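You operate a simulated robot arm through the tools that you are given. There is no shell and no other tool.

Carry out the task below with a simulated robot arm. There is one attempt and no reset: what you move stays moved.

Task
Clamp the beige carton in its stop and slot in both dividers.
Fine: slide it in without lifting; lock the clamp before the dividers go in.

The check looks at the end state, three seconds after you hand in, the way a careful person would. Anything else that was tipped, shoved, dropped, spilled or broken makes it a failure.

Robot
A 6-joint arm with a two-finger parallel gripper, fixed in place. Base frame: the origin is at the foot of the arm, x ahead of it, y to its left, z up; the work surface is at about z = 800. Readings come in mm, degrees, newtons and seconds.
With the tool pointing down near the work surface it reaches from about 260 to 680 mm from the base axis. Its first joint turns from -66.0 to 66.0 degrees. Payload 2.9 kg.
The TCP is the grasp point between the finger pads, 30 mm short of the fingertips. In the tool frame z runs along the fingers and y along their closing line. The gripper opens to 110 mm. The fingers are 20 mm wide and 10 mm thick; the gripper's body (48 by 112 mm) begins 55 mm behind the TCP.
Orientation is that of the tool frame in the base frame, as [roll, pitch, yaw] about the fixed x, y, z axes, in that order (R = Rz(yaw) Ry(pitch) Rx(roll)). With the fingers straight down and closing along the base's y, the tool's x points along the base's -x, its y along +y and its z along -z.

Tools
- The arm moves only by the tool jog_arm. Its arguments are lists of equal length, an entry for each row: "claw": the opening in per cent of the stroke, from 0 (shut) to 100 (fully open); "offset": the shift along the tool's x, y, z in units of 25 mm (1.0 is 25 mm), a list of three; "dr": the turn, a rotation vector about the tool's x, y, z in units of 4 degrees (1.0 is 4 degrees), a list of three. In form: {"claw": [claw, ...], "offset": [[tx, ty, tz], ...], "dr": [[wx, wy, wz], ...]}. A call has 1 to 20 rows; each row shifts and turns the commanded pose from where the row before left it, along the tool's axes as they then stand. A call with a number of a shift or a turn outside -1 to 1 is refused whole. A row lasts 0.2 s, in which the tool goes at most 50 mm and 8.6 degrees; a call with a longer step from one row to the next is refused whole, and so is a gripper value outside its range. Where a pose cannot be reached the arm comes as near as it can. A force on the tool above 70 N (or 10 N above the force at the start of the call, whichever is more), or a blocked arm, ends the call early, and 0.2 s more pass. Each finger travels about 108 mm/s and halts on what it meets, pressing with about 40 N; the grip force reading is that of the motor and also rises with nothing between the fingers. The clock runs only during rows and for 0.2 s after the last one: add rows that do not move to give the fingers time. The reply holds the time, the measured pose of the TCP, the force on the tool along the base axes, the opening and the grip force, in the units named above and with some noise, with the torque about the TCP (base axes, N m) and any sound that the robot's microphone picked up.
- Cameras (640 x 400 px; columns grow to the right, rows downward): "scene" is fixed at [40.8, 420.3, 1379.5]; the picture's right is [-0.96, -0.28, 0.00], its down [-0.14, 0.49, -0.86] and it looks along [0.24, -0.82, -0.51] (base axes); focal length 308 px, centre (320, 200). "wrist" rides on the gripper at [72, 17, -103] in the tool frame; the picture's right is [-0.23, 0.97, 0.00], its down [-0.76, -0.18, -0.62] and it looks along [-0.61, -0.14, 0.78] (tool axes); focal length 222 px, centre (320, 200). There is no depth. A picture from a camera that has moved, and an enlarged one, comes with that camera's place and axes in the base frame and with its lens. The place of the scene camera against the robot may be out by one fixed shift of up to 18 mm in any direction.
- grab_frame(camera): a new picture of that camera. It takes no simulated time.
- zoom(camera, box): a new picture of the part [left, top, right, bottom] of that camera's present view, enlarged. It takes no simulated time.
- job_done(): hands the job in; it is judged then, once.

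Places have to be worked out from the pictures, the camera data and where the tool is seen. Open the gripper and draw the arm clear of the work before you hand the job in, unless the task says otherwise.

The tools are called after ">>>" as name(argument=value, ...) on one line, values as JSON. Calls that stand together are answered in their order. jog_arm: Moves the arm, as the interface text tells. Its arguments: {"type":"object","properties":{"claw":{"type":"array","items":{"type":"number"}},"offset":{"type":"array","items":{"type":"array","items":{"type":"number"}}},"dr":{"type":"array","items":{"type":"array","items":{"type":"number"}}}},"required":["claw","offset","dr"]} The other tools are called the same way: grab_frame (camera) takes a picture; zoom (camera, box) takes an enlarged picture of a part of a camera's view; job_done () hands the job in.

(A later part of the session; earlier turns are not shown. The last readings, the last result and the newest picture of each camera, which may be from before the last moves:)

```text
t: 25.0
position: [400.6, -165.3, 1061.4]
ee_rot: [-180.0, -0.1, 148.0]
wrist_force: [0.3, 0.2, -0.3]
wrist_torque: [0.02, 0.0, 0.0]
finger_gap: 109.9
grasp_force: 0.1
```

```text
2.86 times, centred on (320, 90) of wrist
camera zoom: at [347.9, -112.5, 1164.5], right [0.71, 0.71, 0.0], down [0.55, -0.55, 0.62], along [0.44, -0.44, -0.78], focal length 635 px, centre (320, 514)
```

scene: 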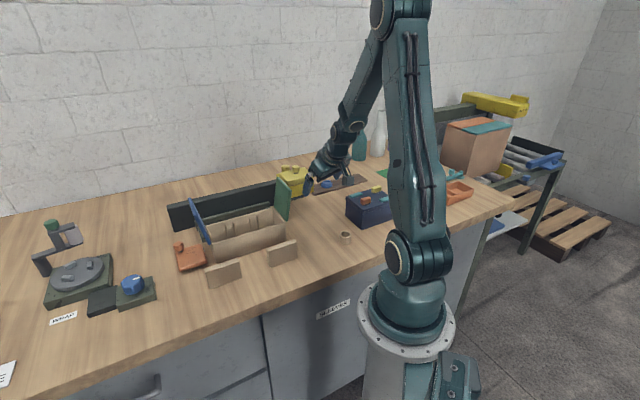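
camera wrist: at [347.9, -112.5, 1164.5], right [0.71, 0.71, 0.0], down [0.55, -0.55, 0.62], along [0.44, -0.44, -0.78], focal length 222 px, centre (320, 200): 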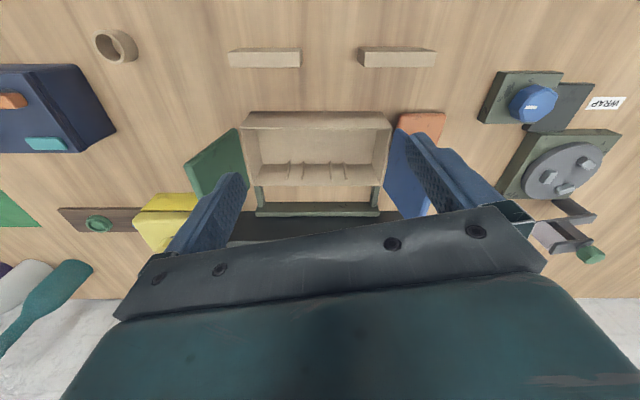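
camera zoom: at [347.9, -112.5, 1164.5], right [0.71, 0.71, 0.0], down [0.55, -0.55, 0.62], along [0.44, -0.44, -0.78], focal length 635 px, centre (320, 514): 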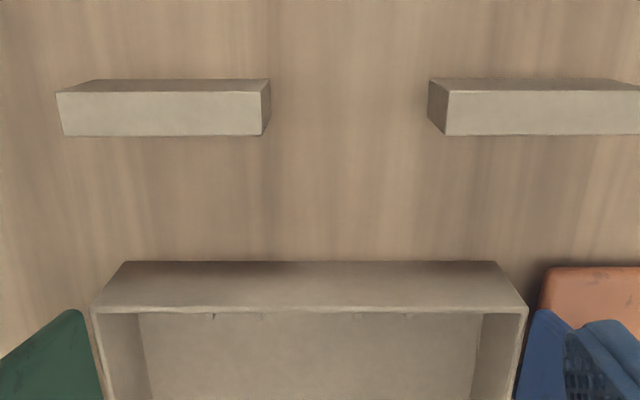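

The dividers each come out at about 85 × 16 × 50 mm, standing at w≈352–368 with u 57–142 and 219–303. I align the tool to the fixture (yaw 135) and descend with open fingers into the gap between the dividers and the carton.

>>> jog_arm(claw=[100, 100, 100, 100, 100, 100, 100, 100, 100, 100], offset=[[0, 0, 0], [0, 0, 0], [0, 0, 0], [0, 0, 0], [-0.1, -0.18, 0], [0, 0, 1], [0, 0, 1], [0, 0, 1], [0, 0, 1], [0, 0, 0]], dr=[[0, 0, 1], [0, 0, 1], [0, 0, 1], [0, 0, 0.25], [0, 0, 0], [0, 0, 0], [0, 0, 0], [0, 0, 0], [0, 0, 0], [0, 0, 0]])

>>> grab_frame(camera="wrist")

>>> zoom(camera="scene", box=[150, 120, 350, 290])

```text
t: 27.2
position: [398.1, -169.8, 961.3]
ee_rot: [180.0, 0.0, 135.0]
wrist_force: [-0.1, -0.6, 0.1]
wrist_torque: [-0.01, 0.03, 0.04]
finger_gap: 109.9
grasp_force: 0.0
```

```text
taken
camera wrist: at [359.8, -106.1, 1063.7], right [0.85, 0.53, 0.0], down [0.41, -0.66, 0.62], along [0.33, -0.53, -0.78], focal length 222 px, centre (320, 200)
```

wrist: 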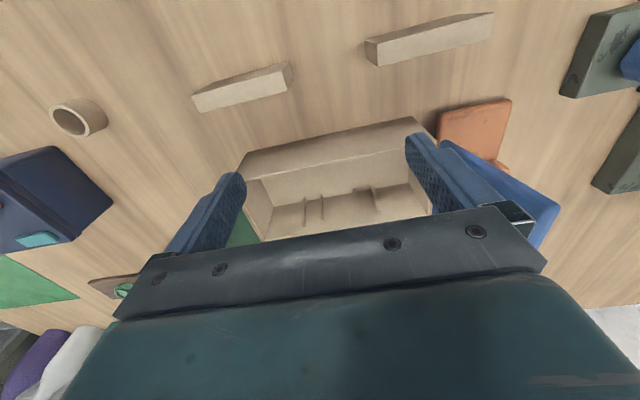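

```text
2.35 times, centred on (250, 205) of scene
camera zoom: at [40.8, 420.3, 1379.5], right [-0.96, -0.28, 0.0], down [-0.14, 0.49, -0.86], along [0.24, -0.82, -0.51], focal length 726 px, centre (485, 188)
```

zoom: 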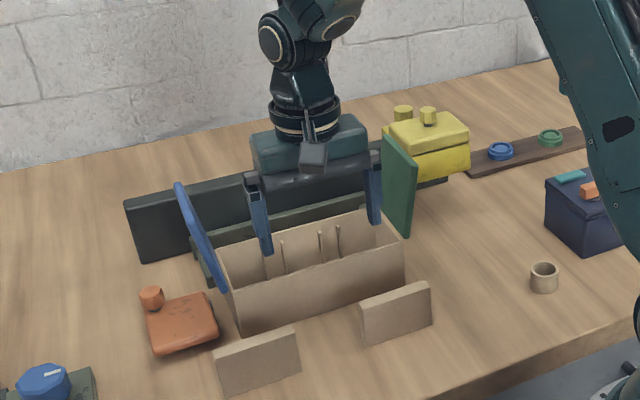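

TCP is at u≈161, w≈402, midway in the gap. I descend to z≈848 so the tips sit at about 818.

>>> jog_arm(claw=[100, 100, 100, 100, 100, 100], offset=[[0, 0, 1], [0, 0, 1], [0, 0, 1], [0, 0, 0.8], [0, 0, 0.7], [0, 0, 0]], dr=[[0, 0, 0], [0, 0, 0], [0, 0, 0], [0, 0, 0], [0, 0, 0], [0, 0, 0]])

>>> zoom(camera="scene", box=[150, 140, 330, 290])

>>> grab_frame(camera="wrist")

```text
t: 28.6
position: [399.4, -171.6, 849.4]
ee_rot: [179.9, -0.1, 135.0]
wrist_force: [-0.3, 0.1, -0.2]
wrist_torque: [-0.02, -0.02, 0.01]
finger_gap: 110.0
grasp_force: 0.1
```

```text
2.67 times, centred on (240, 215) of scene
camera zoom: at [40.8, 420.3, 1379.5], right [-0.96, -0.28, 0.0], down [-0.14, 0.49, -0.86], along [0.24, -0.82, -0.51], focal length 822 px, centre (533, 160)
```

zoom: 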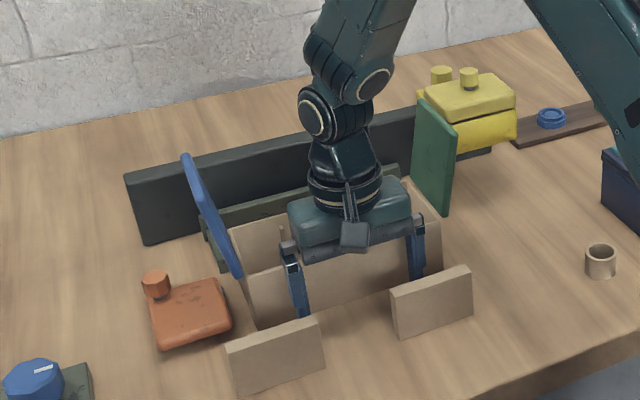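

```text
taken
camera wrist: at [360.2, -108.0, 952.1], right [0.85, 0.53, 0.0], down [0.41, -0.66, 0.62], along [0.33, -0.53, -0.78], focal length 222 px, centre (320, 200)
```

wrist: 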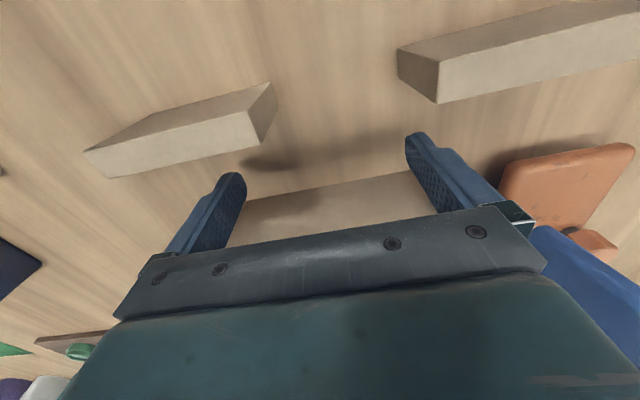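

The fingers are in the gap at w≈404, with the tips about 21 mm from the wall. I push slowly along +w and watch the force.

>>> jog_arm(claw=[100, 100, 100, 100, 100, 100, 100, 100], offset=[[-0.4, 0, 0], [-0.3, 0, 0], [-0.2, 0, 0], [-0.3, 0, 0], [-0.3, 0, 0], [-0.3, 0, 0], [-0.3, 0, 0], [0, 0, 0]], dr=[[0, 0, 0], [0, 0, 0], [0, 0, 0], [0, 0, 0], [0, 0, 0], [0, 0, 0], [0, 0, 0], [0, 0, 0]])

>>> zoom(camera="scene", box=[150, 140, 330, 290])

>>> grab_frame(camera="wrist")

```text
t: 30.4
position: [434.5, -207.8, 850.1]
ee_rot: [-179.9, 0.1, 135.0]
wrist_force: [-0.1, 0.8, 0.5]
wrist_torque: [-0.02, -0.04, 0.0]
finger_gap: 110.0
grasp_force: 0.0
```

```text
2.67 times, centred on (240, 215) of scene
camera zoom: at [40.8, 420.3, 1379.5], right [-0.96, -0.28, 0.0], down [-0.14, 0.49, -0.86], along [0.24, -0.82, -0.51], focal length 822 px, centre (533, 160)
```

zoom: 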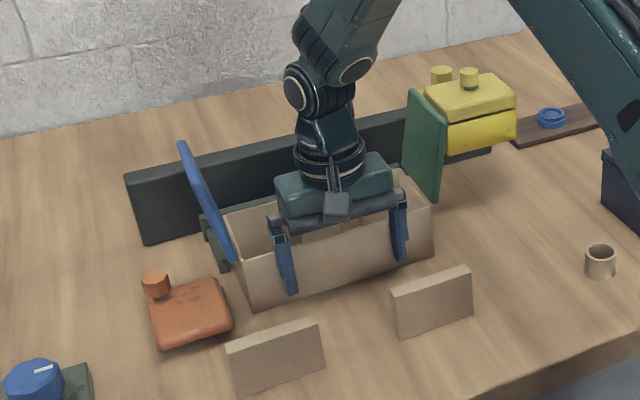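

```text
taken
camera wrist: at [395.8, -144.1, 953.3], right [0.85, 0.53, 0.0], down [0.41, -0.66, 0.62], along [0.33, -0.53, -0.78], focal length 222 px, centre (320, 200)
```

wrist: 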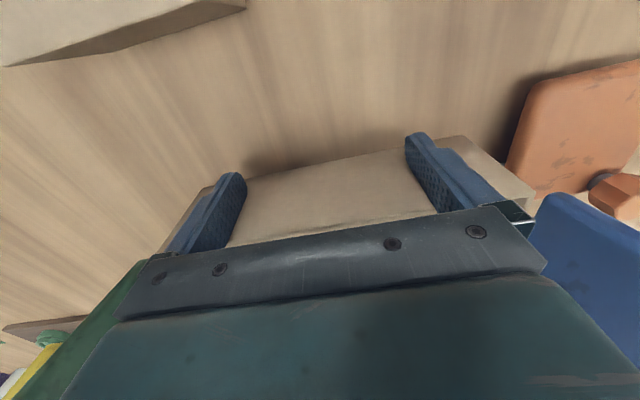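

The carton is sliding straight; its near face is now at about w=464. I continue 40 mm and check the alignment with the arms.

>>> jog_arm(claw=[100, 100, 100, 100, 100, 100, 100], offset=[[-0.26, 0, 0], [-0.26, 0, 0], [-0.26, 0, 0], [-0.26, 0, 0], [-0.26, 0, 0], [-0.26, 0, 0], [0, 0, 0]], dr=[[0, 0, 0], [0, 0, 0], [0, 0, 0], [0, 0, 0], [0, 0, 0], [0, 0, 0], [0, 0, 0]])

>>> zoom(camera="scene", box=[150, 140, 330, 290])

>>> grab_frame(camera="wrist")

```text
t: 32.0
position: [463.8, -236.6, 849.3]
ee_rot: [-180.0, 0.1, 134.9]
wrist_force: [-0.9, 0.4, 0.8]
wrist_torque: [0.03, -0.01, 0.02]
finger_gap: 110.1
grasp_force: 0.0
```

```text
2.67 times, centred on (240, 215) of scene
camera zoom: at [40.8, 420.3, 1379.5], right [-0.96, -0.28, 0.0], down [-0.14, 0.49, -0.86], along [0.24, -0.82, -0.51], focal length 822 px, centre (533, 160)
```

zoom: 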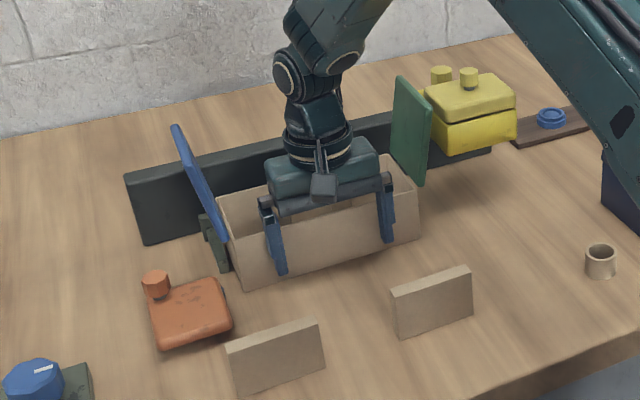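

```text
taken
camera wrist: at [424.5, -172.2, 952.0], right [0.85, 0.53, 0.0], down [0.41, -0.66, 0.62], along [0.33, -0.53, -0.78], focal length 222 px, centre (320, 200)
```

wrist: 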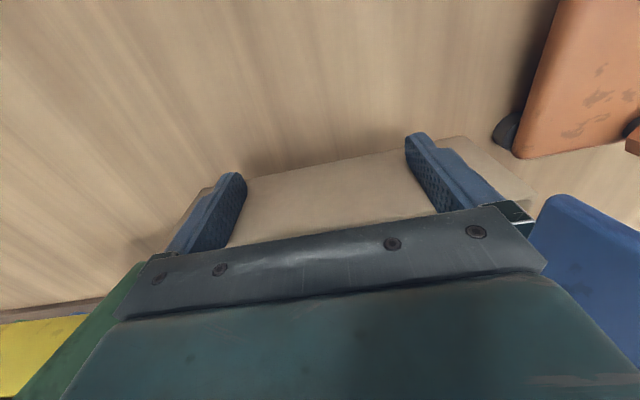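

The post under the orange plate shows clearly at its far-left corner, and the carton still tracks straight. I do the last 15 mm in small steps.

>>> jog_arm(claw=[100, 100, 100, 100, 100, 100], offset=[[-0.12, 0, 0], [-0.12, 0, 0], [-0.12, 0, 0], [-0.12, 0, 0], [-0.12, 0, 0], [0, 0, 0]], dr=[[0, 0, 0], [0, 0, 0], [0, 0, 0], [0, 0, 0], [0, 0, 0], [0, 0, 0]])

>>> zoom(camera="scene", box=[170, 150, 330, 270])

```text
t: 33.4
position: [474.6, -245.9, 850.3]
ee_rot: [-180.0, 0.0, 134.9]
wrist_force: [-0.8, -0.1, -0.7]
wrist_torque: [-0.01, 0.01, -0.01]
finger_gap: 110.0
grasp_force: 0.0
```

```text
3.33 times, centred on (250, 210) of scene
camera zoom: at [40.8, 420.3, 1379.5], right [-0.96, -0.28, 0.0], down [-0.14, 0.49, -0.86], along [0.24, -0.82, -0.51], focal length 1028 px, centre (553, 167)
```

zoom: 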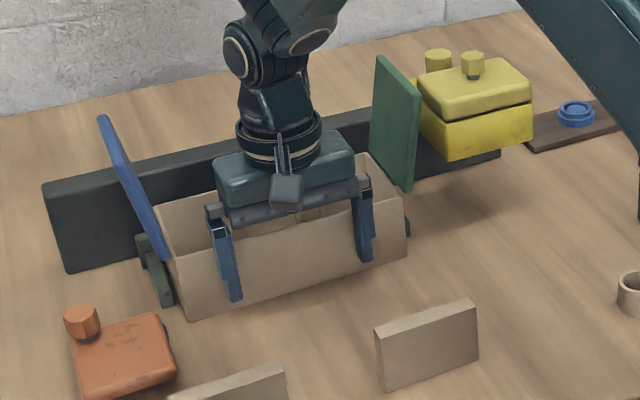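

No stop contact yet at w≈509.5, so I go on in finer 2 mm steps.

>>> jog_arm(claw=[100, 100, 100, 100], offset=[[-0.08, 0, 0], [-0.08, 0, 0], [0, 0, 0], [0, 0, 0]], dr=[[0, 0, 0], [0, 0, 0], [0, 0, 0], [0, 0, 0]])

```text
t: 34.4
position: [475.4, -249.2, 850.7]
ee_rot: [179.9, -0.2, 135.0]
wrist_force: [-3.9, 6.4, 0.4]
wrist_torque: [-0.05, -0.02, -0.15]
finger_gap: 109.6
grasp_force: 0.1
```

A resisting force of about 7 N along −w means the carton has met the back rail at w≈512. I give one small extra nudge to seat it squarely.

>>> jog_arm(claw=[100, 100, 100], offset=[[-0.08, 0, 0], [0, 0, 0], [0, 0, 0]], dr=[[0, 0, 0], [0, 0, 0], [0, 0, 0]])

>>> grab_frame(camera="wrist")

```text
t: 35.2
position: [476.0, -248.5, 849.8]
ee_rot: [-179.9, -0.3, 135.0]
wrist_force: [-18.5, 18.7, 5.8]
wrist_torque: [-0.22, -0.22, -0.37]
finger_gap: 109.9
grasp_force: 0.0
```

```text
taken
camera wrist: at [437.2, -185.4, 953.4], right [0.85, 0.53, 0.0], down [0.42, -0.67, 0.62], along [0.33, -0.53, -0.79], focal length 222 px, centre (320, 200)
```

wrist: 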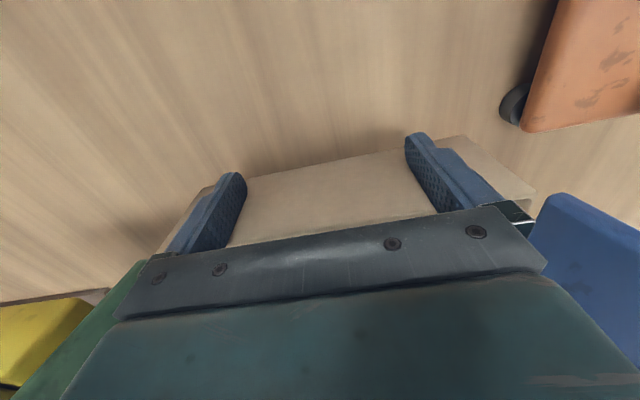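

The carton is firmly seated (26 N), with its near face at about w=522. I back off, rise, and view the seated carton and the orange clamp.

>>> jog_arm(claw=[100, 100, 100, 100, 100, 100, 100, 100, 100, 100, 100, 100], offset=[[0.3, 0, 0], [0.6, 0, 0], [0.8, 0, 0], [0.5, 0, 0], [0, 0, -1], [0, 0, -1], [0, 0, -1], [0, 0, -1], [0, 0, -1], [0, 1, -1], [0, 1, -1], [0, 1, -1]], dr=[[0, 0, 0], [0, 0, 0], [0, 0, 0], [0, 0, 0], [0, 0, 0], [0, 0, 0], [0, 0, 0], [0, 0, 0], [0, 0, 0], [0, 0, 0], [0, 0, 0], [0, 0, 0]])

>>> jog_arm(claw=[100, 100, 100, 100, 100, 100], offset=[[0, 0.4, 0], [0, 0, 0], [0, 0, 0], [0, 0, 0], [0, 0, 0], [0, 0, 0]], dr=[[0, 0, -1], [0, 0, -1], [0, 0, -1], [0, 0, -0.25], [0, 0, 0], [0, 0, 0]])

>>> grab_frame(camera="wrist")

>>> zoom(camera="scene", box=[170, 150, 330, 270])

```text
t: 37.8
position: [494.2, -158.4, 1051.1]
ee_rot: [180.0, 0.0, 135.0]
wrist_force: [0.5, -0.2, 0.1]
wrist_torque: [-0.01, -0.02, -0.01]
finger_gap: 109.9
grasp_force: 0.0
```

```text
t: 39.2
position: [500.1, -150.8, 1049.9]
ee_rot: [-180.0, 0.0, 148.0]
wrist_force: [0.0, 0.4, 0.3]
wrist_torque: [0.03, 0.03, 0.03]
finger_gap: 110.1
grasp_force: 0.0
```

```text
taken
camera wrist: at [447.6, -97.2, 1152.0], right [0.71, 0.71, 0.0], down [0.55, -0.55, 0.62], along [0.44, -0.44, -0.78], focal length 222 px, centre (320, 200)
```

wrist: 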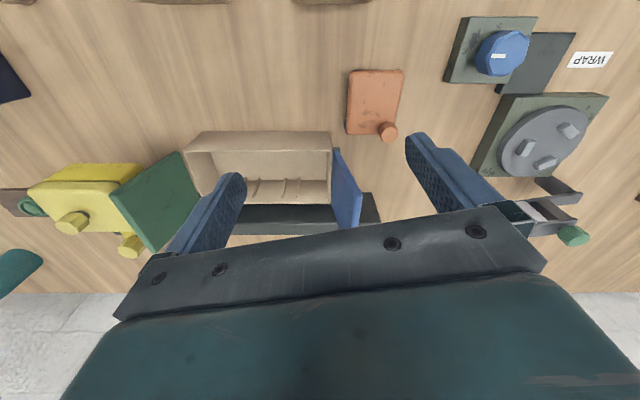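

```text
3.33 times, centred on (250, 210) of scene
camera zoom: at [40.8, 420.3, 1379.5], right [-0.96, -0.28, 0.0], down [-0.14, 0.49, -0.86], along [0.24, -0.82, -0.51], focal length 1028 px, centre (553, 167)
```

zoom: 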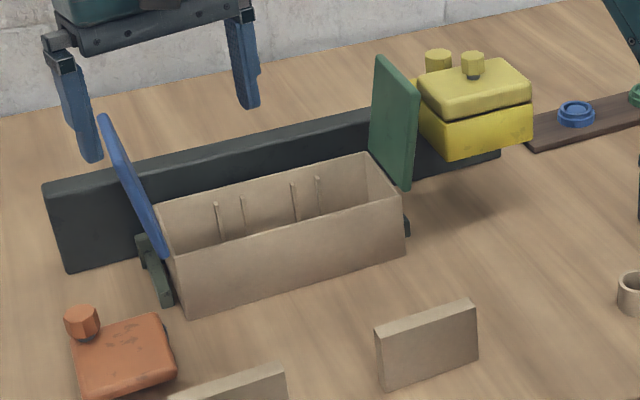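

The carton sits snugly in the stop. I descend in the free space in front to look closely at the clamp's pivot post.

>>> jog_arm(claw=[100, 100, 100, 100, 100, 100], offset=[[0.4, 0.2, 0.8], [0, 0, 1], [0, 0, 1], [0, 0, 1], [0, 0, 1], [0, 0, 0]], dr=[[0, 0, 0], [0, 0, 0], [0, 0, 0], [0, 0, 0], [0, 0, 0], [0, 0, 0]])

>>> grab_frame(camera="wrist")

>>> zoom(camera="wrist", box=[300, 0, 460, 130])

```text
t: 40.6
position: [494.7, -139.8, 929.4]
ee_rot: [-179.9, 0.0, 148.1]
wrist_force: [0.7, -0.4, 0.0]
wrist_torque: [0.02, -0.06, -0.01]
finger_gap: 109.8
grasp_force: 0.0
```

```text
taken
camera wrist: at [442.1, -86.9, 1031.7], right [0.71, 0.71, 0.0], down [0.55, -0.55, 0.62], along [0.44, -0.44, -0.78], focal length 222 px, centre (320, 200)
```

wrist: 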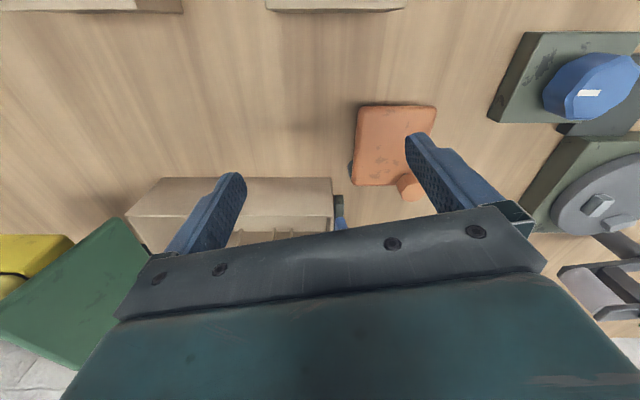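

```text
3.08 times, centred on (380, 65) of wrist
camera zoom: at [442.1, -86.9, 1031.7], right [0.71, 0.71, 0.0], down [0.55, -0.55, 0.62], along [0.44, -0.44, -0.78], focal length 684 px, centre (135, 615)
```

zoom: 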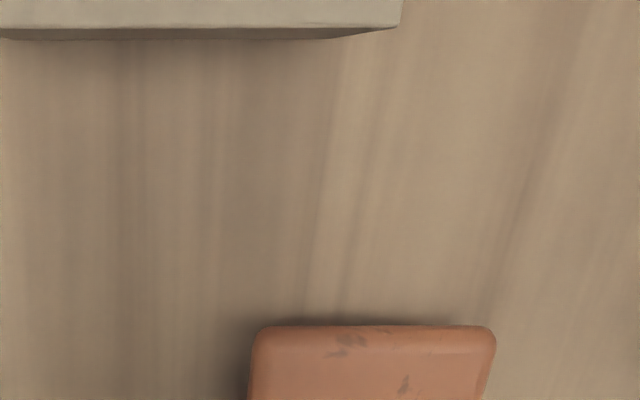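

>>> zoom(camera="wrist", box=[320, 90, 450, 210])

>>> zoom(camera="scene", box=[165, 235, 225, 285])

```text
3.33 times, centred on (385, 150) of wrist
camera zoom: at [442.1, -86.9, 1031.7], right [0.71, 0.71, 0.0], down [0.55, -0.55, 0.62], along [0.44, -0.44, -0.78], focal length 740 px, centre (103, 367)
```

zoom: 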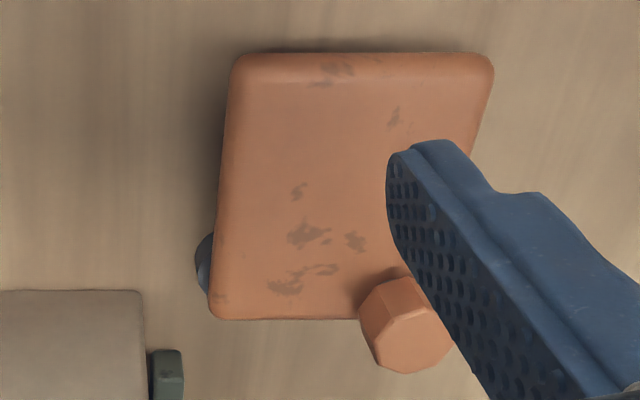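

```text
8.00 times, centred on (195, 260) of scene
camera zoom: at [40.8, 420.3, 1379.5], right [-0.96, -0.28, 0.0], down [-0.14, 0.49, -0.86], along [0.24, -0.82, -0.51], focal length 2467 px, centre (1320, -280)
```

zoom: 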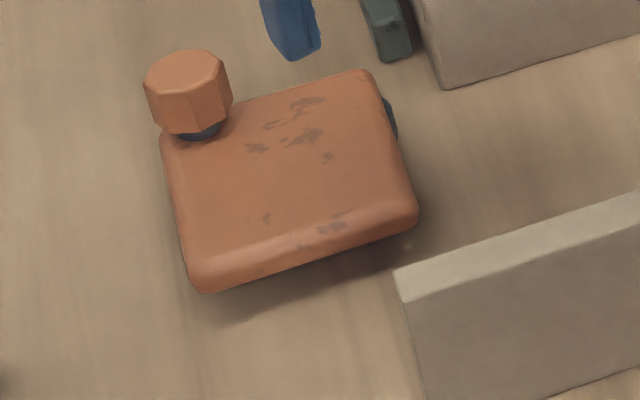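

The plate pivots about a post near (u≈293, w≈503), with the knob at about (346, 507) and its top at z≈850. It should swing counter-clockwise to lie in front of the carton. I'll rise, turn the tool so its fingers close along w, then go over the knob.

>>> jog_arm(claw=[100, 100, 100, 100, 100, 100, 100, 100, 100, 100, 100, 100, 100, 100, 100, 100, 100], offset=[[0, 0, -1], [0, 0, -1], [0, 0, -1], [0, 0, 0], [0, 0, 0], [0, 0, 0], [0, 0, 0], [0, 0, 0], [0, 0, 0], [0, 0, 0], [0, 0, 0], [0, 0, 0], [0, 0, 0], [0, 0, 0], [0, 0, 0], [0, 0, 0], [0, 0, 0]], dr=[[0, 0, 0], [0, 0, 0], [0, 0, 0], [0, 0, 1], [0, 0, 1], [0, 0, 1], [0, 0, 1], [0, 0, 1], [0, 0, 1], [0, 0, 1], [0, 0, 1], [0, 0, 1], [0, 0, 1], [0, 0, 1], [0, 0, 1], [0, 0, 1], [0, 0, 0]])

>>> jog_arm(claw=[100, 100, 100, 100, 100, 100, 100, 100, 100, 100, 100, 100, 100, 100], offset=[[0, 0, 0], [0, 0, 0], [0, 0, 0], [0, 0, 0], [0, 0, 0], [0, 0, 0], [0, 0, 0], [0, 0, 0], [0, 0, 0], [0, 0, 0], [0, 0, 0], [0, 0, 0], [0, 0, 0], [0, 0, 0]], dr=[[0, 0, 1], [0, 0, 1], [0, 0, 1], [0, 0, 1], [0, 0, 1], [0, 0, 1], [0, 0, 1], [0, 0, 1], [0, 0, 1], [0, 0, 1], [0, 0, 1], [0, 0, 1], [0, 0, 0.75], [0, 0, 0]])

>>> grab_frame(camera="wrist")

```text
t: 44.2
position: [493.7, -139.3, 1004.7]
ee_rot: [-180.0, 0.0, 95.9]
wrist_force: [0.2, 0.6, -0.1]
wrist_torque: [0.0, 0.0, 0.01]
finger_gap: 109.9
grasp_force: 0.0
```

```text
t: 47.2
position: [492.9, -141.3, 1004.6]
ee_rot: [-179.9, 0.0, 44.9]
wrist_force: [-0.1, 0.0, -0.3]
wrist_torque: [0.03, 0.0, 0.0]
finger_gap: 110.0
grasp_force: 0.1
```

```text
taken
camera wrist: at [556.2, -101.3, 1107.1], right [0.53, -0.85, 0.0], down [-0.66, -0.41, 0.62], along [-0.53, -0.33, -0.78], focal length 222 px, centre (320, 200)
```

wrist: 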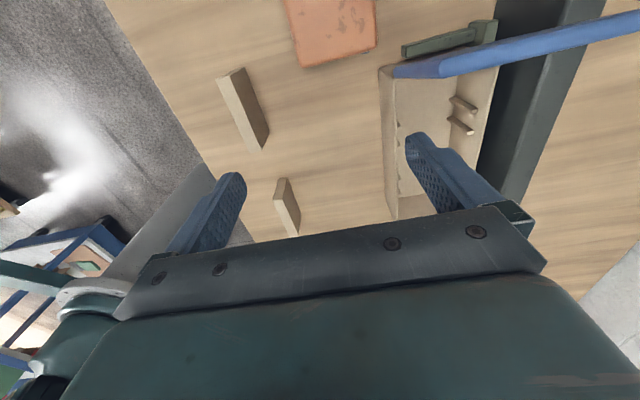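

Yaw 45 is reachable. I shift first along +u then +w to be above the knob, keeping high, and check.

>>> jog_arm(claw=[60, 60, 60, 60, 60, 60, 60, 60], offset=[[1, 0, 0], [1, 0, 0], [1, 0, 0], [0.9, 0, 0], [0, 0.8, 0], [0, 0.8, 0], [0, 0.7, 0], [0, 0, 0]], dr=[[0, 0, 0], [0, 0, 0], [0, 0, 0], [0, 0, 0], [0, 0, 0], [0, 0, 0], [0, 0, 0], [0, 0, 0]])

>>> grab_frame(camera="wrist")

>>> zoom(camera="wrist", box=[220, 60, 420, 210])

```text
t: 49.0
position: [600.4, -112.2, 1003.1]
ee_rot: [180.0, 0.0, 45.0]
wrist_force: [-0.4, 0.3, -0.9]
wrist_torque: [0.05, 0.03, 0.01]
finger_gap: 66.0
grasp_force: 0.1
```

```text
taken
camera wrist: at [664.2, -73.8, 1105.6], right [0.53, -0.85, 0.0], down [-0.66, -0.41, 0.62], along [-0.53, -0.33, -0.78], focal length 222 px, centre (320, 200)
```

wrist: 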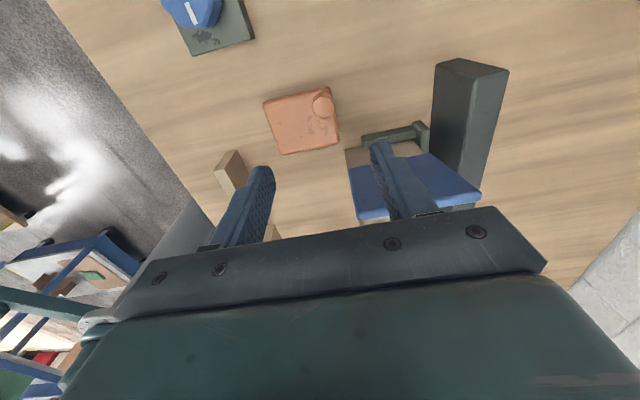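

```text
2.67 times, centred on (320, 135) of wrist
camera zoom: at [664.2, -73.8, 1105.6], right [0.53, -0.85, 0.0], down [-0.66, -0.41, 0.62], along [-0.53, -0.33, -0.78], focal length 592 px, centre (320, 373)
```

zoom: 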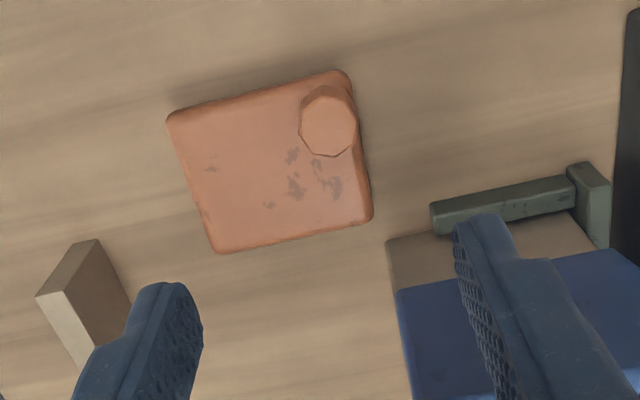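

The knob centre is at about (605.7, −114.2). I adjust by a few mm, descend so the tips end just above the plate, then close on the knob.

>>> jog_arm(claw=[60, 60, 60, 60, 60, 60, 60, 60], offset=[[0.09, 0.2, 0], [0, 0, 1], [0, 0, 1], [0, 0, 1], [0, 0, 1], [0, 0, 0.9], [0, 0, 0.7], [0, 0, 0]], dr=[[0, 0, 0], [0, 0, 0], [0, 0, 0], [0, 0, 0], [0, 0, 0], [0, 0, 0], [0, 0, 0], [0, 0, 0]])

>>> zoom(camera="scene", box=[145, 190, 245, 290])

>>> grab_frame(camera="wrist")

```text
t: 50.8
position: [608.8, -115.3, 866.8]
ee_rot: [-180.0, -0.1, 45.0]
wrist_force: [1.0, -0.6, -0.2]
wrist_torque: [-0.01, 0.01, -0.03]
finger_gap: 66.1
grasp_force: 0.0
```

```text
4.00 times, centred on (195, 240) of scene
camera zoom: at [40.8, 420.3, 1379.5], right [-0.96, -0.28, 0.0], down [-0.14, 0.49, -0.86], along [0.24, -0.82, -0.51], focal length 1234 px, centre (820, 40)
```

zoom: 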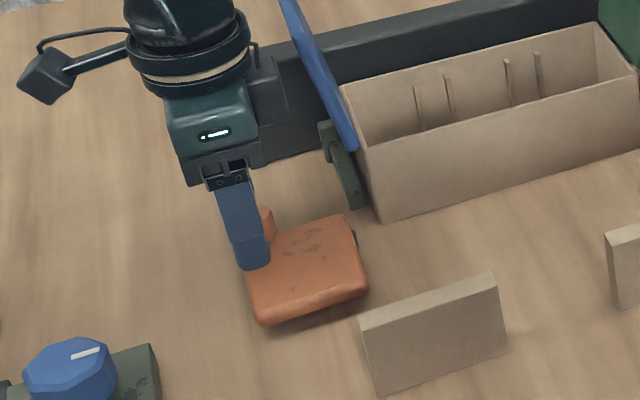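

```text
taken
camera wrist: at [672.2, -74.4, 969.4], right [0.53, -0.85, 0.0], down [-0.66, -0.41, 0.62], along [-0.53, -0.33, -0.78], focal length 222 px, centre (320, 200)
```

wrist: 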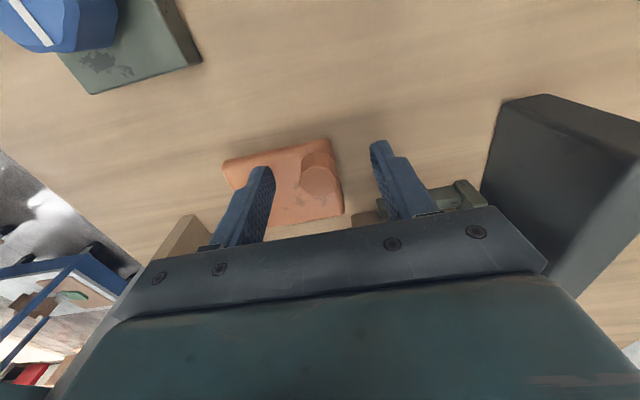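

The knob sits between the fingers. I go 4 mm lower and close.

>>> jog_arm(claw=[60, 0, 0, 0, 0, 0], offset=[[-0.1, -0.08, 0.16], [0, 0, 0], [0, 0, 0], [0, 0, 0], [0, 0, 0], [0, 0, 0]], dr=[[0, 0, 0], [0, 0, 0], [0, 0, 0], [0, 0, 0], [0, 0, 0], [0, 0, 0]])

>>> zoom(camera="scene", box=[145, 190, 245, 290])

```text
t: 52.2
position: [605.9, -114.4, 862.5]
ee_rot: [179.9, 0.0, 45.1]
wrist_force: [-0.4, 1.4, -0.9]
wrist_torque: [0.1, -0.03, -0.03]
finger_gap: 25.0
grasp_force: 45.2
```

```text
4.00 times, centred on (195, 240) of scene
camera zoom: at [40.8, 420.3, 1379.5], right [-0.96, -0.28, 0.0], down [-0.14, 0.49, -0.86], along [0.24, -0.82, -0.51], focal length 1234 px, centre (820, 40)
```

zoom: 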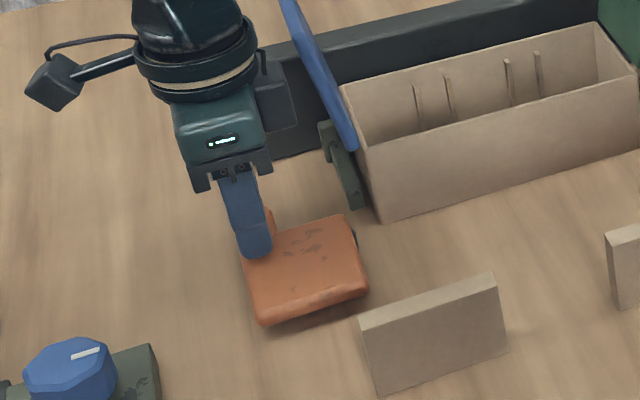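

The knob is held (25 mm). I test a small 8° counter-clockwise swing about the presumed pivot and check forces.

>>> jog_arm(claw=[0, 0, 0], offset=[[-0.005, -0.138, 0], [-0.005, -0.138, 0], [0, 0, 0]], dr=[[0, 0, -1], [0, 0, -1], [0, 0, 0]])

>>> zoom(camera="scene", box=[145, 190, 245, 290])

```text
t: 53.0
position: [600.4, -111.2, 861.9]
ee_rot: [-179.9, 0.1, 53.0]
wrist_force: [-6.0, 7.2, 11.3]
wrist_torque: [-0.11, 0.5, -0.41]
finger_gap: 25.0
grasp_force: 45.3
```

```text
4.00 times, centred on (195, 240) of scene
camera zoom: at [40.5, 420.5, 1379.4], right [-0.96, -0.28, 0.0], down [-0.14, 0.49, -0.86], along [0.24, -0.82, -0.51], focal length 1234 px, centre (820, 40)
```

zoom: 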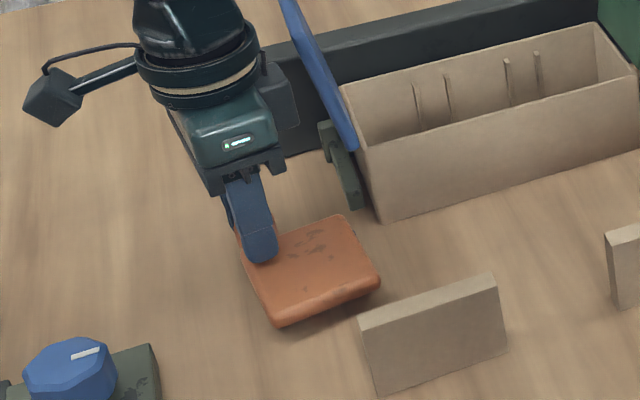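

The plate rotates about its post exactly as expected. I continue the swing to about 60° total.

>>> jog_arm(claw=[0, 0, 0, 0, 0, 0, 0, 0, 0, 0, 0, 0, 0, 0], offset=[[-0.005, -0.138, 0], [-0.005, -0.138, 0], [-0.005, -0.138, 0], [-0.005, -0.138, 0], [-0.005, -0.138, 0], [-0.005, -0.138, 0], [-0.005, -0.138, 0], [-0.005, -0.138, 0], [-0.005, -0.138, 0], [-0.005, -0.138, 0], [-0.005, -0.138, 0], [-0.005, -0.138, 0], [-0.005, -0.138, 0], [0, 0, 0]], dr=[[0, 0, -1], [0, 0, -1], [0, 0, -1], [0, 0, -1], [0, 0, -1], [0, 0, -1], [0, 0, -1], [0, 0, -1], [0, 0, -1], [0, 0, -1], [0, 0, -1], [0, 0, -1], [0, 0, -1], [0, 0, 0]])

>>> zoom(camera="scene", box=[145, 190, 245, 290])

```text
t: 56.0
position: [555.5, -100.4, 860.9]
ee_rot: [-180.0, 0.0, 105.3]
wrist_force: [-2.3, 18.3, 24.2]
wrist_torque: [0.04, -0.02, 0.11]
finger_gap: 25.4
grasp_force: 45.2
```

```text
4.00 times, centred on (195, 240) of scene
camera zoom: at [40.3, 420.8, 1379.3], right [-0.96, -0.28, 0.0], down [-0.14, 0.49, -0.86], along [0.24, -0.82, -0.51], focal length 1234 px, centre (820, 40)
```

zoom: 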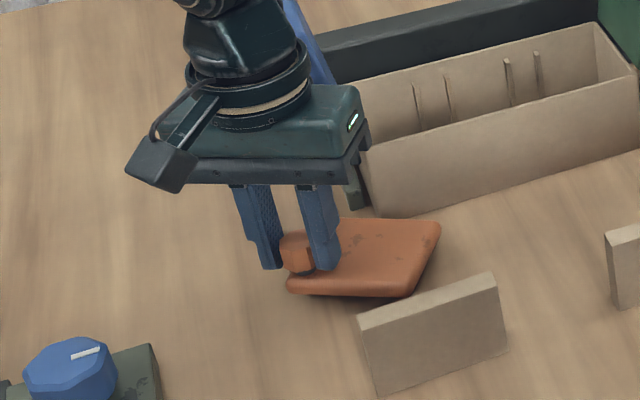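

The swing is tracking well. The force shows a slight outward and upward preload, so I relieve it by 2 mm out and 1.5 mm up, then carry on to about 84°.

>>> jog_arm(claw=[0, 0, 0, 0, 0, 0, 0, 0, 0], offset=[[0.06, 0, -0.05], [0, 0, 0], [-0.005, -0.14, 0], [-0.005, -0.14, 0], [-0.005, -0.14, 0], [-0.005, -0.14, 0], [-0.005, -0.14, 0], [-0.005, -0.14, 0], [0, 0, 0]], dr=[[0, 0, 0], [0, 0, 0], [0, 0, -1], [0, 0, -1], [0, 0, -1], [0, 0, -1], [0, 0, -1], [0, 0, -1], [0, 0, 0]])

>>> zoom(camera="scene", box=[145, 190, 245, 290])

>>> grab_frame(camera="wrist")

```text
t: 58.0
position: [537.3, -110.5, 861.0]
ee_rot: [179.9, -0.1, 129.1]
wrist_force: [-8.2, 9.7, 13.2]
wrist_torque: [0.62, 0.53, -0.05]
finger_gap: 24.9
grasp_force: 44.8
```

```text
4.00 times, centred on (195, 240) of scene
camera zoom: at [40.4, 420.5, 1379.4], right [-0.96, -0.28, 0.0], down [-0.14, 0.49, -0.86], along [0.24, -0.82, -0.51], focal length 1234 px, centre (820, 40)
```

zoom: 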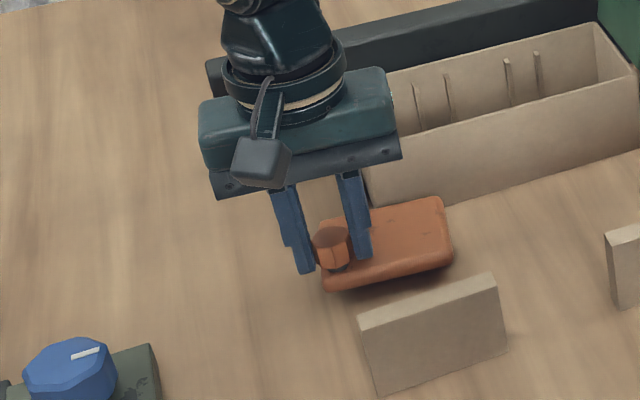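

```text
taken
camera wrist: at [504.7, -42.9, 964.4], right [0.9, 0.44, 0.0], down [0.34, -0.7, 0.62], along [0.27, -0.56, -0.78], focal length 222 px, centre (320, 200)
```

wrist: 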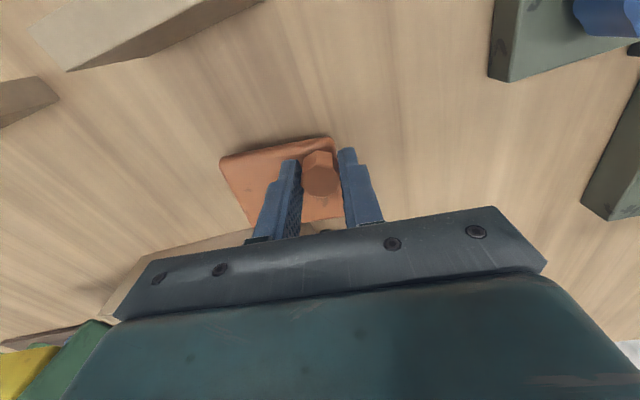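

The plate is now nearly parallel to the carton front at about 84°. I continue in small steps, watching for contact or a click.

>>> jog_arm(claw=[0, 0, 0, 0], offset=[[-0.002, -0.07, 0], [-0.002, -0.07, 0], [-0.002, -0.07, 0], [0, 0, 0]], dr=[[0, 0, -0.5], [0, 0, -0.5], [0, 0, -0.5], [0, 0, 0]])

>>> zoom(camera="scene", box=[165, 200, 245, 280])

```text
t: 59.0
position: [532.6, -113.9, 861.9]
ee_rot: [-179.9, 0.0, 135.0]
wrist_force: [-9.2, 5.8, 7.5]
wrist_torque: [0.03, 0.1, -0.14]
finger_gap: 25.3
grasp_force: 44.9
```

```text
5.00 times, centred on (205, 240) of scene
camera zoom: at [40.4, 420.5, 1379.5], right [-0.96, -0.28, 0.0], down [-0.14, 0.49, -0.86], along [0.24, -0.82, -0.51], focal length 1542 px, centre (895, 0)
```

zoom: 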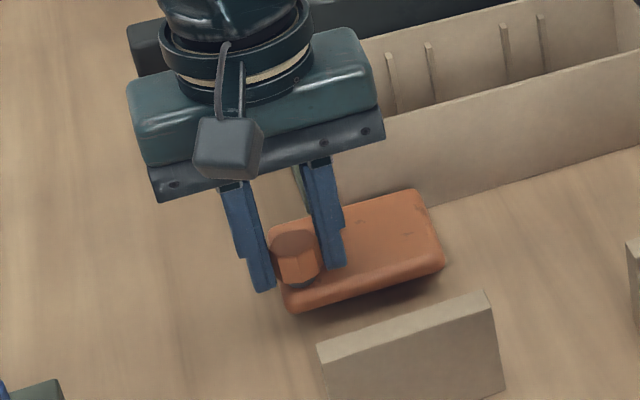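

At 90° there is no hard contact yet. I keep going a few degrees at a time.

>>> jog_arm(claw=[0, 0, 0, 0, 0], offset=[[-0.002, -0.07, 0], [-0.002, -0.07, 0], [-0.002, -0.07, 0], [0, 0, 0], [0, 0, 0]], dr=[[0, 0, -0.5], [0, 0, -0.5], [0, 0, -0.5], [0, 0, 0], [0, 0, 0]])

>>> zoom(camera="scene", box=[165, 200, 245, 280])

```text
t: 60.2
position: [532.5, -116.5, 862.5]
ee_rot: [179.9, 0.1, 141.4]
wrist_force: [14.9, 20.6, -14.6]
wrist_torque: [-0.17, -0.91, 0.18]
finger_gap: 25.0
grasp_force: 44.5
```

```text
5.00 times, centred on (205, 240) of scene
camera zoom: at [41.3, 420.7, 1379.3], right [-0.96, -0.28, 0.0], down [-0.14, 0.49, -0.86], along [0.24, -0.82, -0.51], focal length 1542 px, centre (895, 0)
```

zoom: 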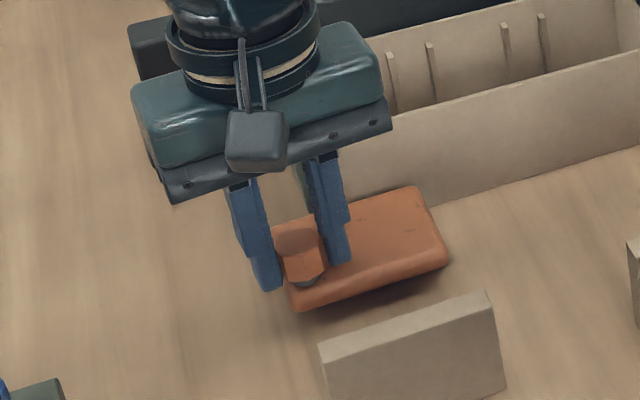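

The clamp now meets firm resistance (~25 N) at about 92°. I'll look closely at the plate-to-carton contact before deciding anything more.

>>> grab_frame(camera="wrist")

>>> zoom(camera="wrist", box=[200, 120, 380, 250])

>>> zoom(camera="scene", box=[195, 215, 245, 265])

```text
taken
camera wrist: at [486.0, -56.9, 964.2], right [0.79, 0.62, 0.0], down [0.48, -0.62, 0.62], along [0.39, -0.49, -0.78], focal length 222 px, centre (320, 200)
```

wrist: 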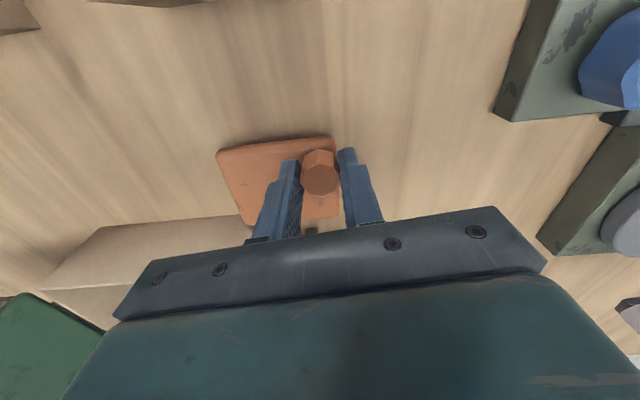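

```text
3.08 times, centred on (290, 185) of wrist
camera zoom: at [486.0, -56.9, 964.2], right [0.79, 0.62, 0.0], down [0.48, -0.62, 0.62], along [0.39, -0.49, -0.78], focal length 684 px, centre (412, 246)
```

zoom: 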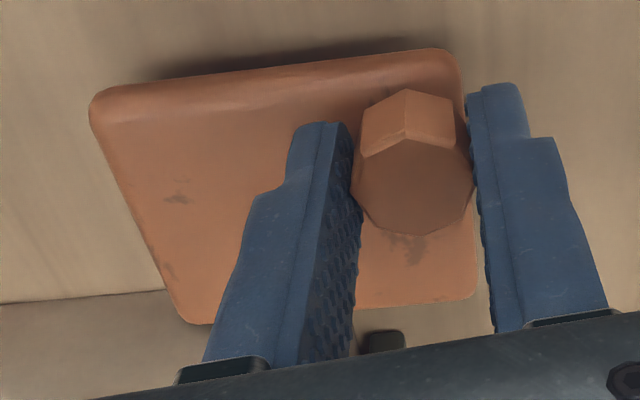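

```text
8.00 times, centred on (220, 240) of scene
camera zoom: at [41.3, 420.7, 1379.3], right [-0.96, -0.28, 0.0], down [-0.14, 0.49, -0.86], along [0.24, -0.82, -0.51], focal length 2467 px, centre (1120, -120)
```

zoom: 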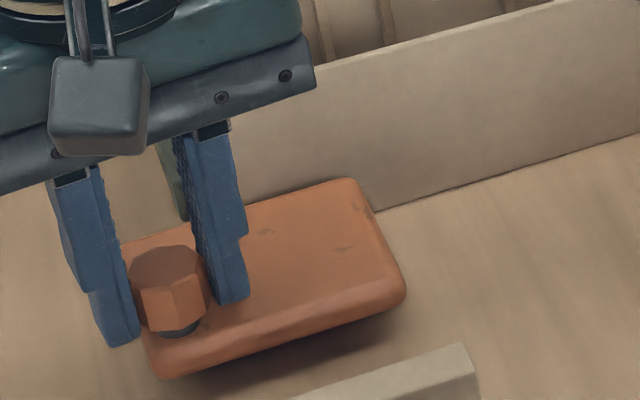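

The plate is across the carton's front corner. I press a bit further to see whether it is at its limit or clicks into a lock.

>>> jog_arm(claw=[0, 0, 0, 0], offset=[[0, -0.06, 0], [0, -0.06, 0], [0, 0, 0], [0, 0, 0]], dr=[[0, 0, 0], [0, 0, 0], [0, 0, 0], [0, 0, 0]])

```text
t: 61.2
position: [532.5, -116.5, 861.4]
ee_rot: [179.5, 0.4, 141.6]
wrist_force: [34.8, 23.6, -16.4]
wrist_torque: [0.78, -0.14, 0.06]
finger_gap: 25.4
grasp_force: 45.0
```

The position did not move as force rose to ~42 N, so the clamp is against a hard limit. I relax the preload, release the knob and rise, then look.

>>> jog_arm(claw=[0, 0, 0, 60, 60, 60, 60, 60, 60, 60, 60], offset=[[0, 0.1, 0], [0, 0.08, 0], [0, 0, 0], [0, 0, 0], [0, 0, 0], [0, 0, -0.5], [0, 0, -1], [0, 0, -1], [0, 0, -1], [0, 0, -1], [0, 0, -1]], dr=[[0, 0, 0], [0, 0, 0], [0, 0, 0], [0, 0, 0], [0, 0, 0], [0, 0, 0], [0, 0, 0], [0, 0, 0], [0, 0, 0], [0, 0, 0], [0, 0, 0]])

>>> zoom(camera="scene", box=[165, 190, 245, 280])

>>> grab_frame(camera="wrist")

>>> zoom(camera="wrist", box=[220, 60, 400, 190])

```text
t: 63.6
position: [532.0, -116.1, 999.5]
ee_rot: [180.0, 0.1, 141.0]
wrist_force: [0.6, -0.2, 0.0]
wrist_torque: [0.06, 0.02, -0.01]
finger_gap: 65.8
grasp_force: 0.1
```

```text
4.44 times, centred on (205, 235) of scene
camera zoom: at [40.8, 420.3, 1379.5], right [-0.96, -0.28, 0.0], down [-0.14, 0.49, -0.86], along [0.24, -0.82, -0.51], focal length 1371 px, centre (831, 44)
```

zoom: 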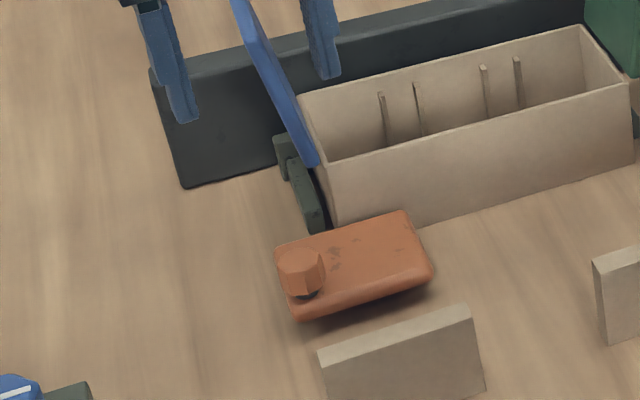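

```text
taken
camera wrist: at [486.5, -57.9, 1102.2], right [0.79, 0.61, 0.0], down [0.48, -0.62, 0.62], along [0.38, -0.49, -0.78], focal length 222 px, centre (320, 200)
```

wrist: 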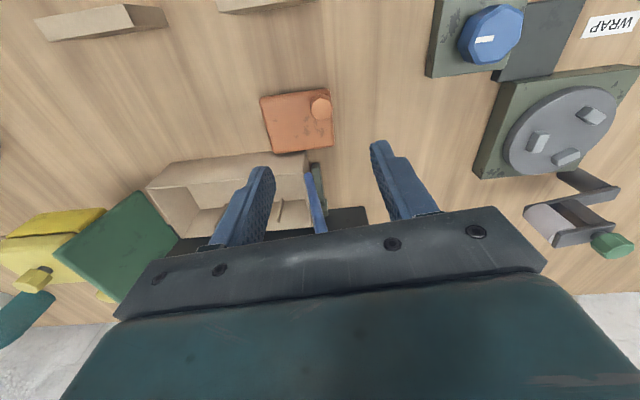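

```text
3.08 times, centred on (310, 125) of wrist
camera zoom: at [486.5, -57.9, 1102.2], right [0.79, 0.61, 0.0], down [0.48, -0.62, 0.62], along [0.38, -0.49, -0.78], focal length 684 px, centre (351, 431)
```

zoom: 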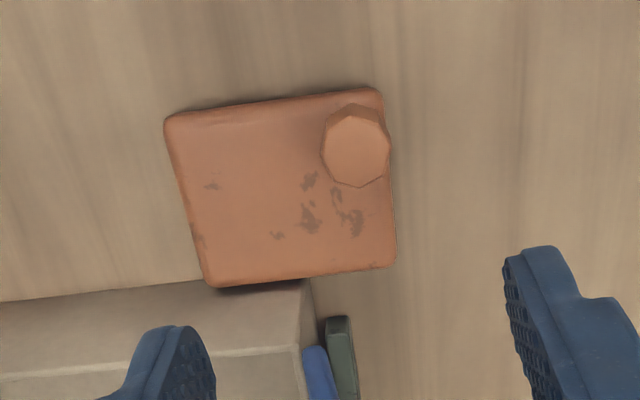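

The clamp stays in place, touching the carton's front. To find out whether the knob itself is a twist lock, I regrip it and try a small twist, watching torque and gap.

>>> jog_arm(claw=[60, 60, 60, 60, 60, 60, 60, 0, 0, 0, 0], offset=[[0.07, 0.08, 1], [0, 0, 1], [0, 0, 1], [0, 0, 1], [0, 0, 0.8], [0, 0, 0.6], [0, 0, 0], [0, 0, 0], [0, 0, 0], [0, 0, 0], [0, 0, 0]], dr=[[0, 0, 0], [0, 0, 0], [0, 0, 0], [0, 0, 0], [0, 0, 0], [0, 0, 0], [0, 0, 0], [0, 0, 0], [0, 0, 0], [0, 0, 0], [0, 0, 0]])

>>> jog_arm(claw=[0, 0, 0, 0, 0], offset=[[0, 0, 0], [0, 0, 0], [0, 0, 0], [0, 0, 0], [0, 0, 0]], dr=[[0, 0, 0.5], [0, 0, 0.5], [0, 0, 0.5], [0, 0, 0.5], [0, 0, 0]])

>>> zoom(camera="scene", box=[165, 190, 245, 280])

```text
t: 66.0
position: [531.4, -113.0, 863.6]
ee_rot: [180.0, 0.0, 141.0]
wrist_force: [-0.7, -0.6, -1.4]
wrist_torque: [0.0, -0.03, -0.06]
finger_gap: 25.0
grasp_force: 44.8
```

```text
t: 67.2
position: [531.3, -112.5, 862.4]
ee_rot: [-180.0, -0.3, 133.1]
wrist_force: [0.2, 13.0, -15.8]
wrist_torque: [0.34, -0.1, 0.18]
finger_gap: 25.3
grasp_force: 44.9
```

```text
4.44 times, centred on (205, 235) of scene
camera zoom: at [41.0, 420.5, 1379.4], right [-0.96, -0.28, 0.0], down [-0.14, 0.49, -0.86], along [0.24, -0.82, -0.51], focal length 1371 px, centre (831, 44)
```

zoom: 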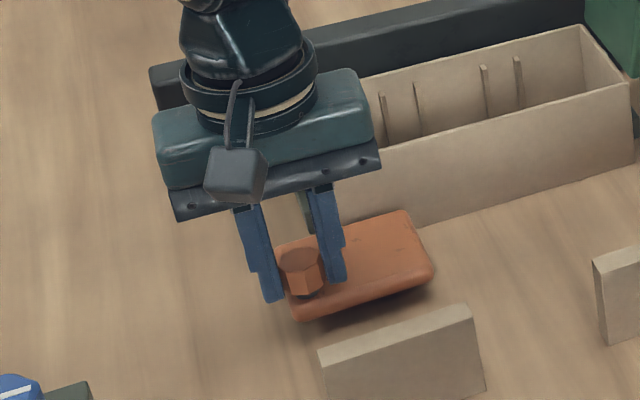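

The knob seems to follow the fingers (the gap barely changes). I twist further clockwise to confirm.

>>> jog_arm(claw=[0, 0, 0, 0, 0, 0], offset=[[0, 0, 0], [0, 0, 0], [0, 0, 0], [0, 0, 0], [0, 0, 0], [0, 0, 0]], dr=[[0, 0, 1], [0, 0, 1], [0, 0, 1], [0, 0, 1], [0, 0, 0], [0, 0, 0]])

>>> zoom(camera="scene", box=[175, 215, 235, 275])

```text
t: 68.6
position: [531.5, -114.3, 863.7]
ee_rot: [179.9, 0.1, 116.9]
wrist_force: [11.2, 9.1, -14.2]
wrist_torque: [0.31, -0.16, 0.12]
finger_gap: 25.2
grasp_force: 44.5
```

```text
6.67 times, centred on (205, 245) of scene
camera zoom: at [41.3, 420.4, 1379.4], right [-0.96, -0.28, 0.0], down [-0.14, 0.49, -0.86], along [0.24, -0.82, -0.51], focal length 2056 px, centre (1087, -100)
```

zoom: 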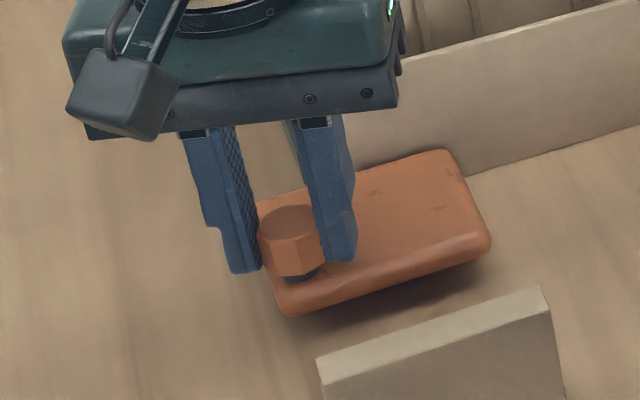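

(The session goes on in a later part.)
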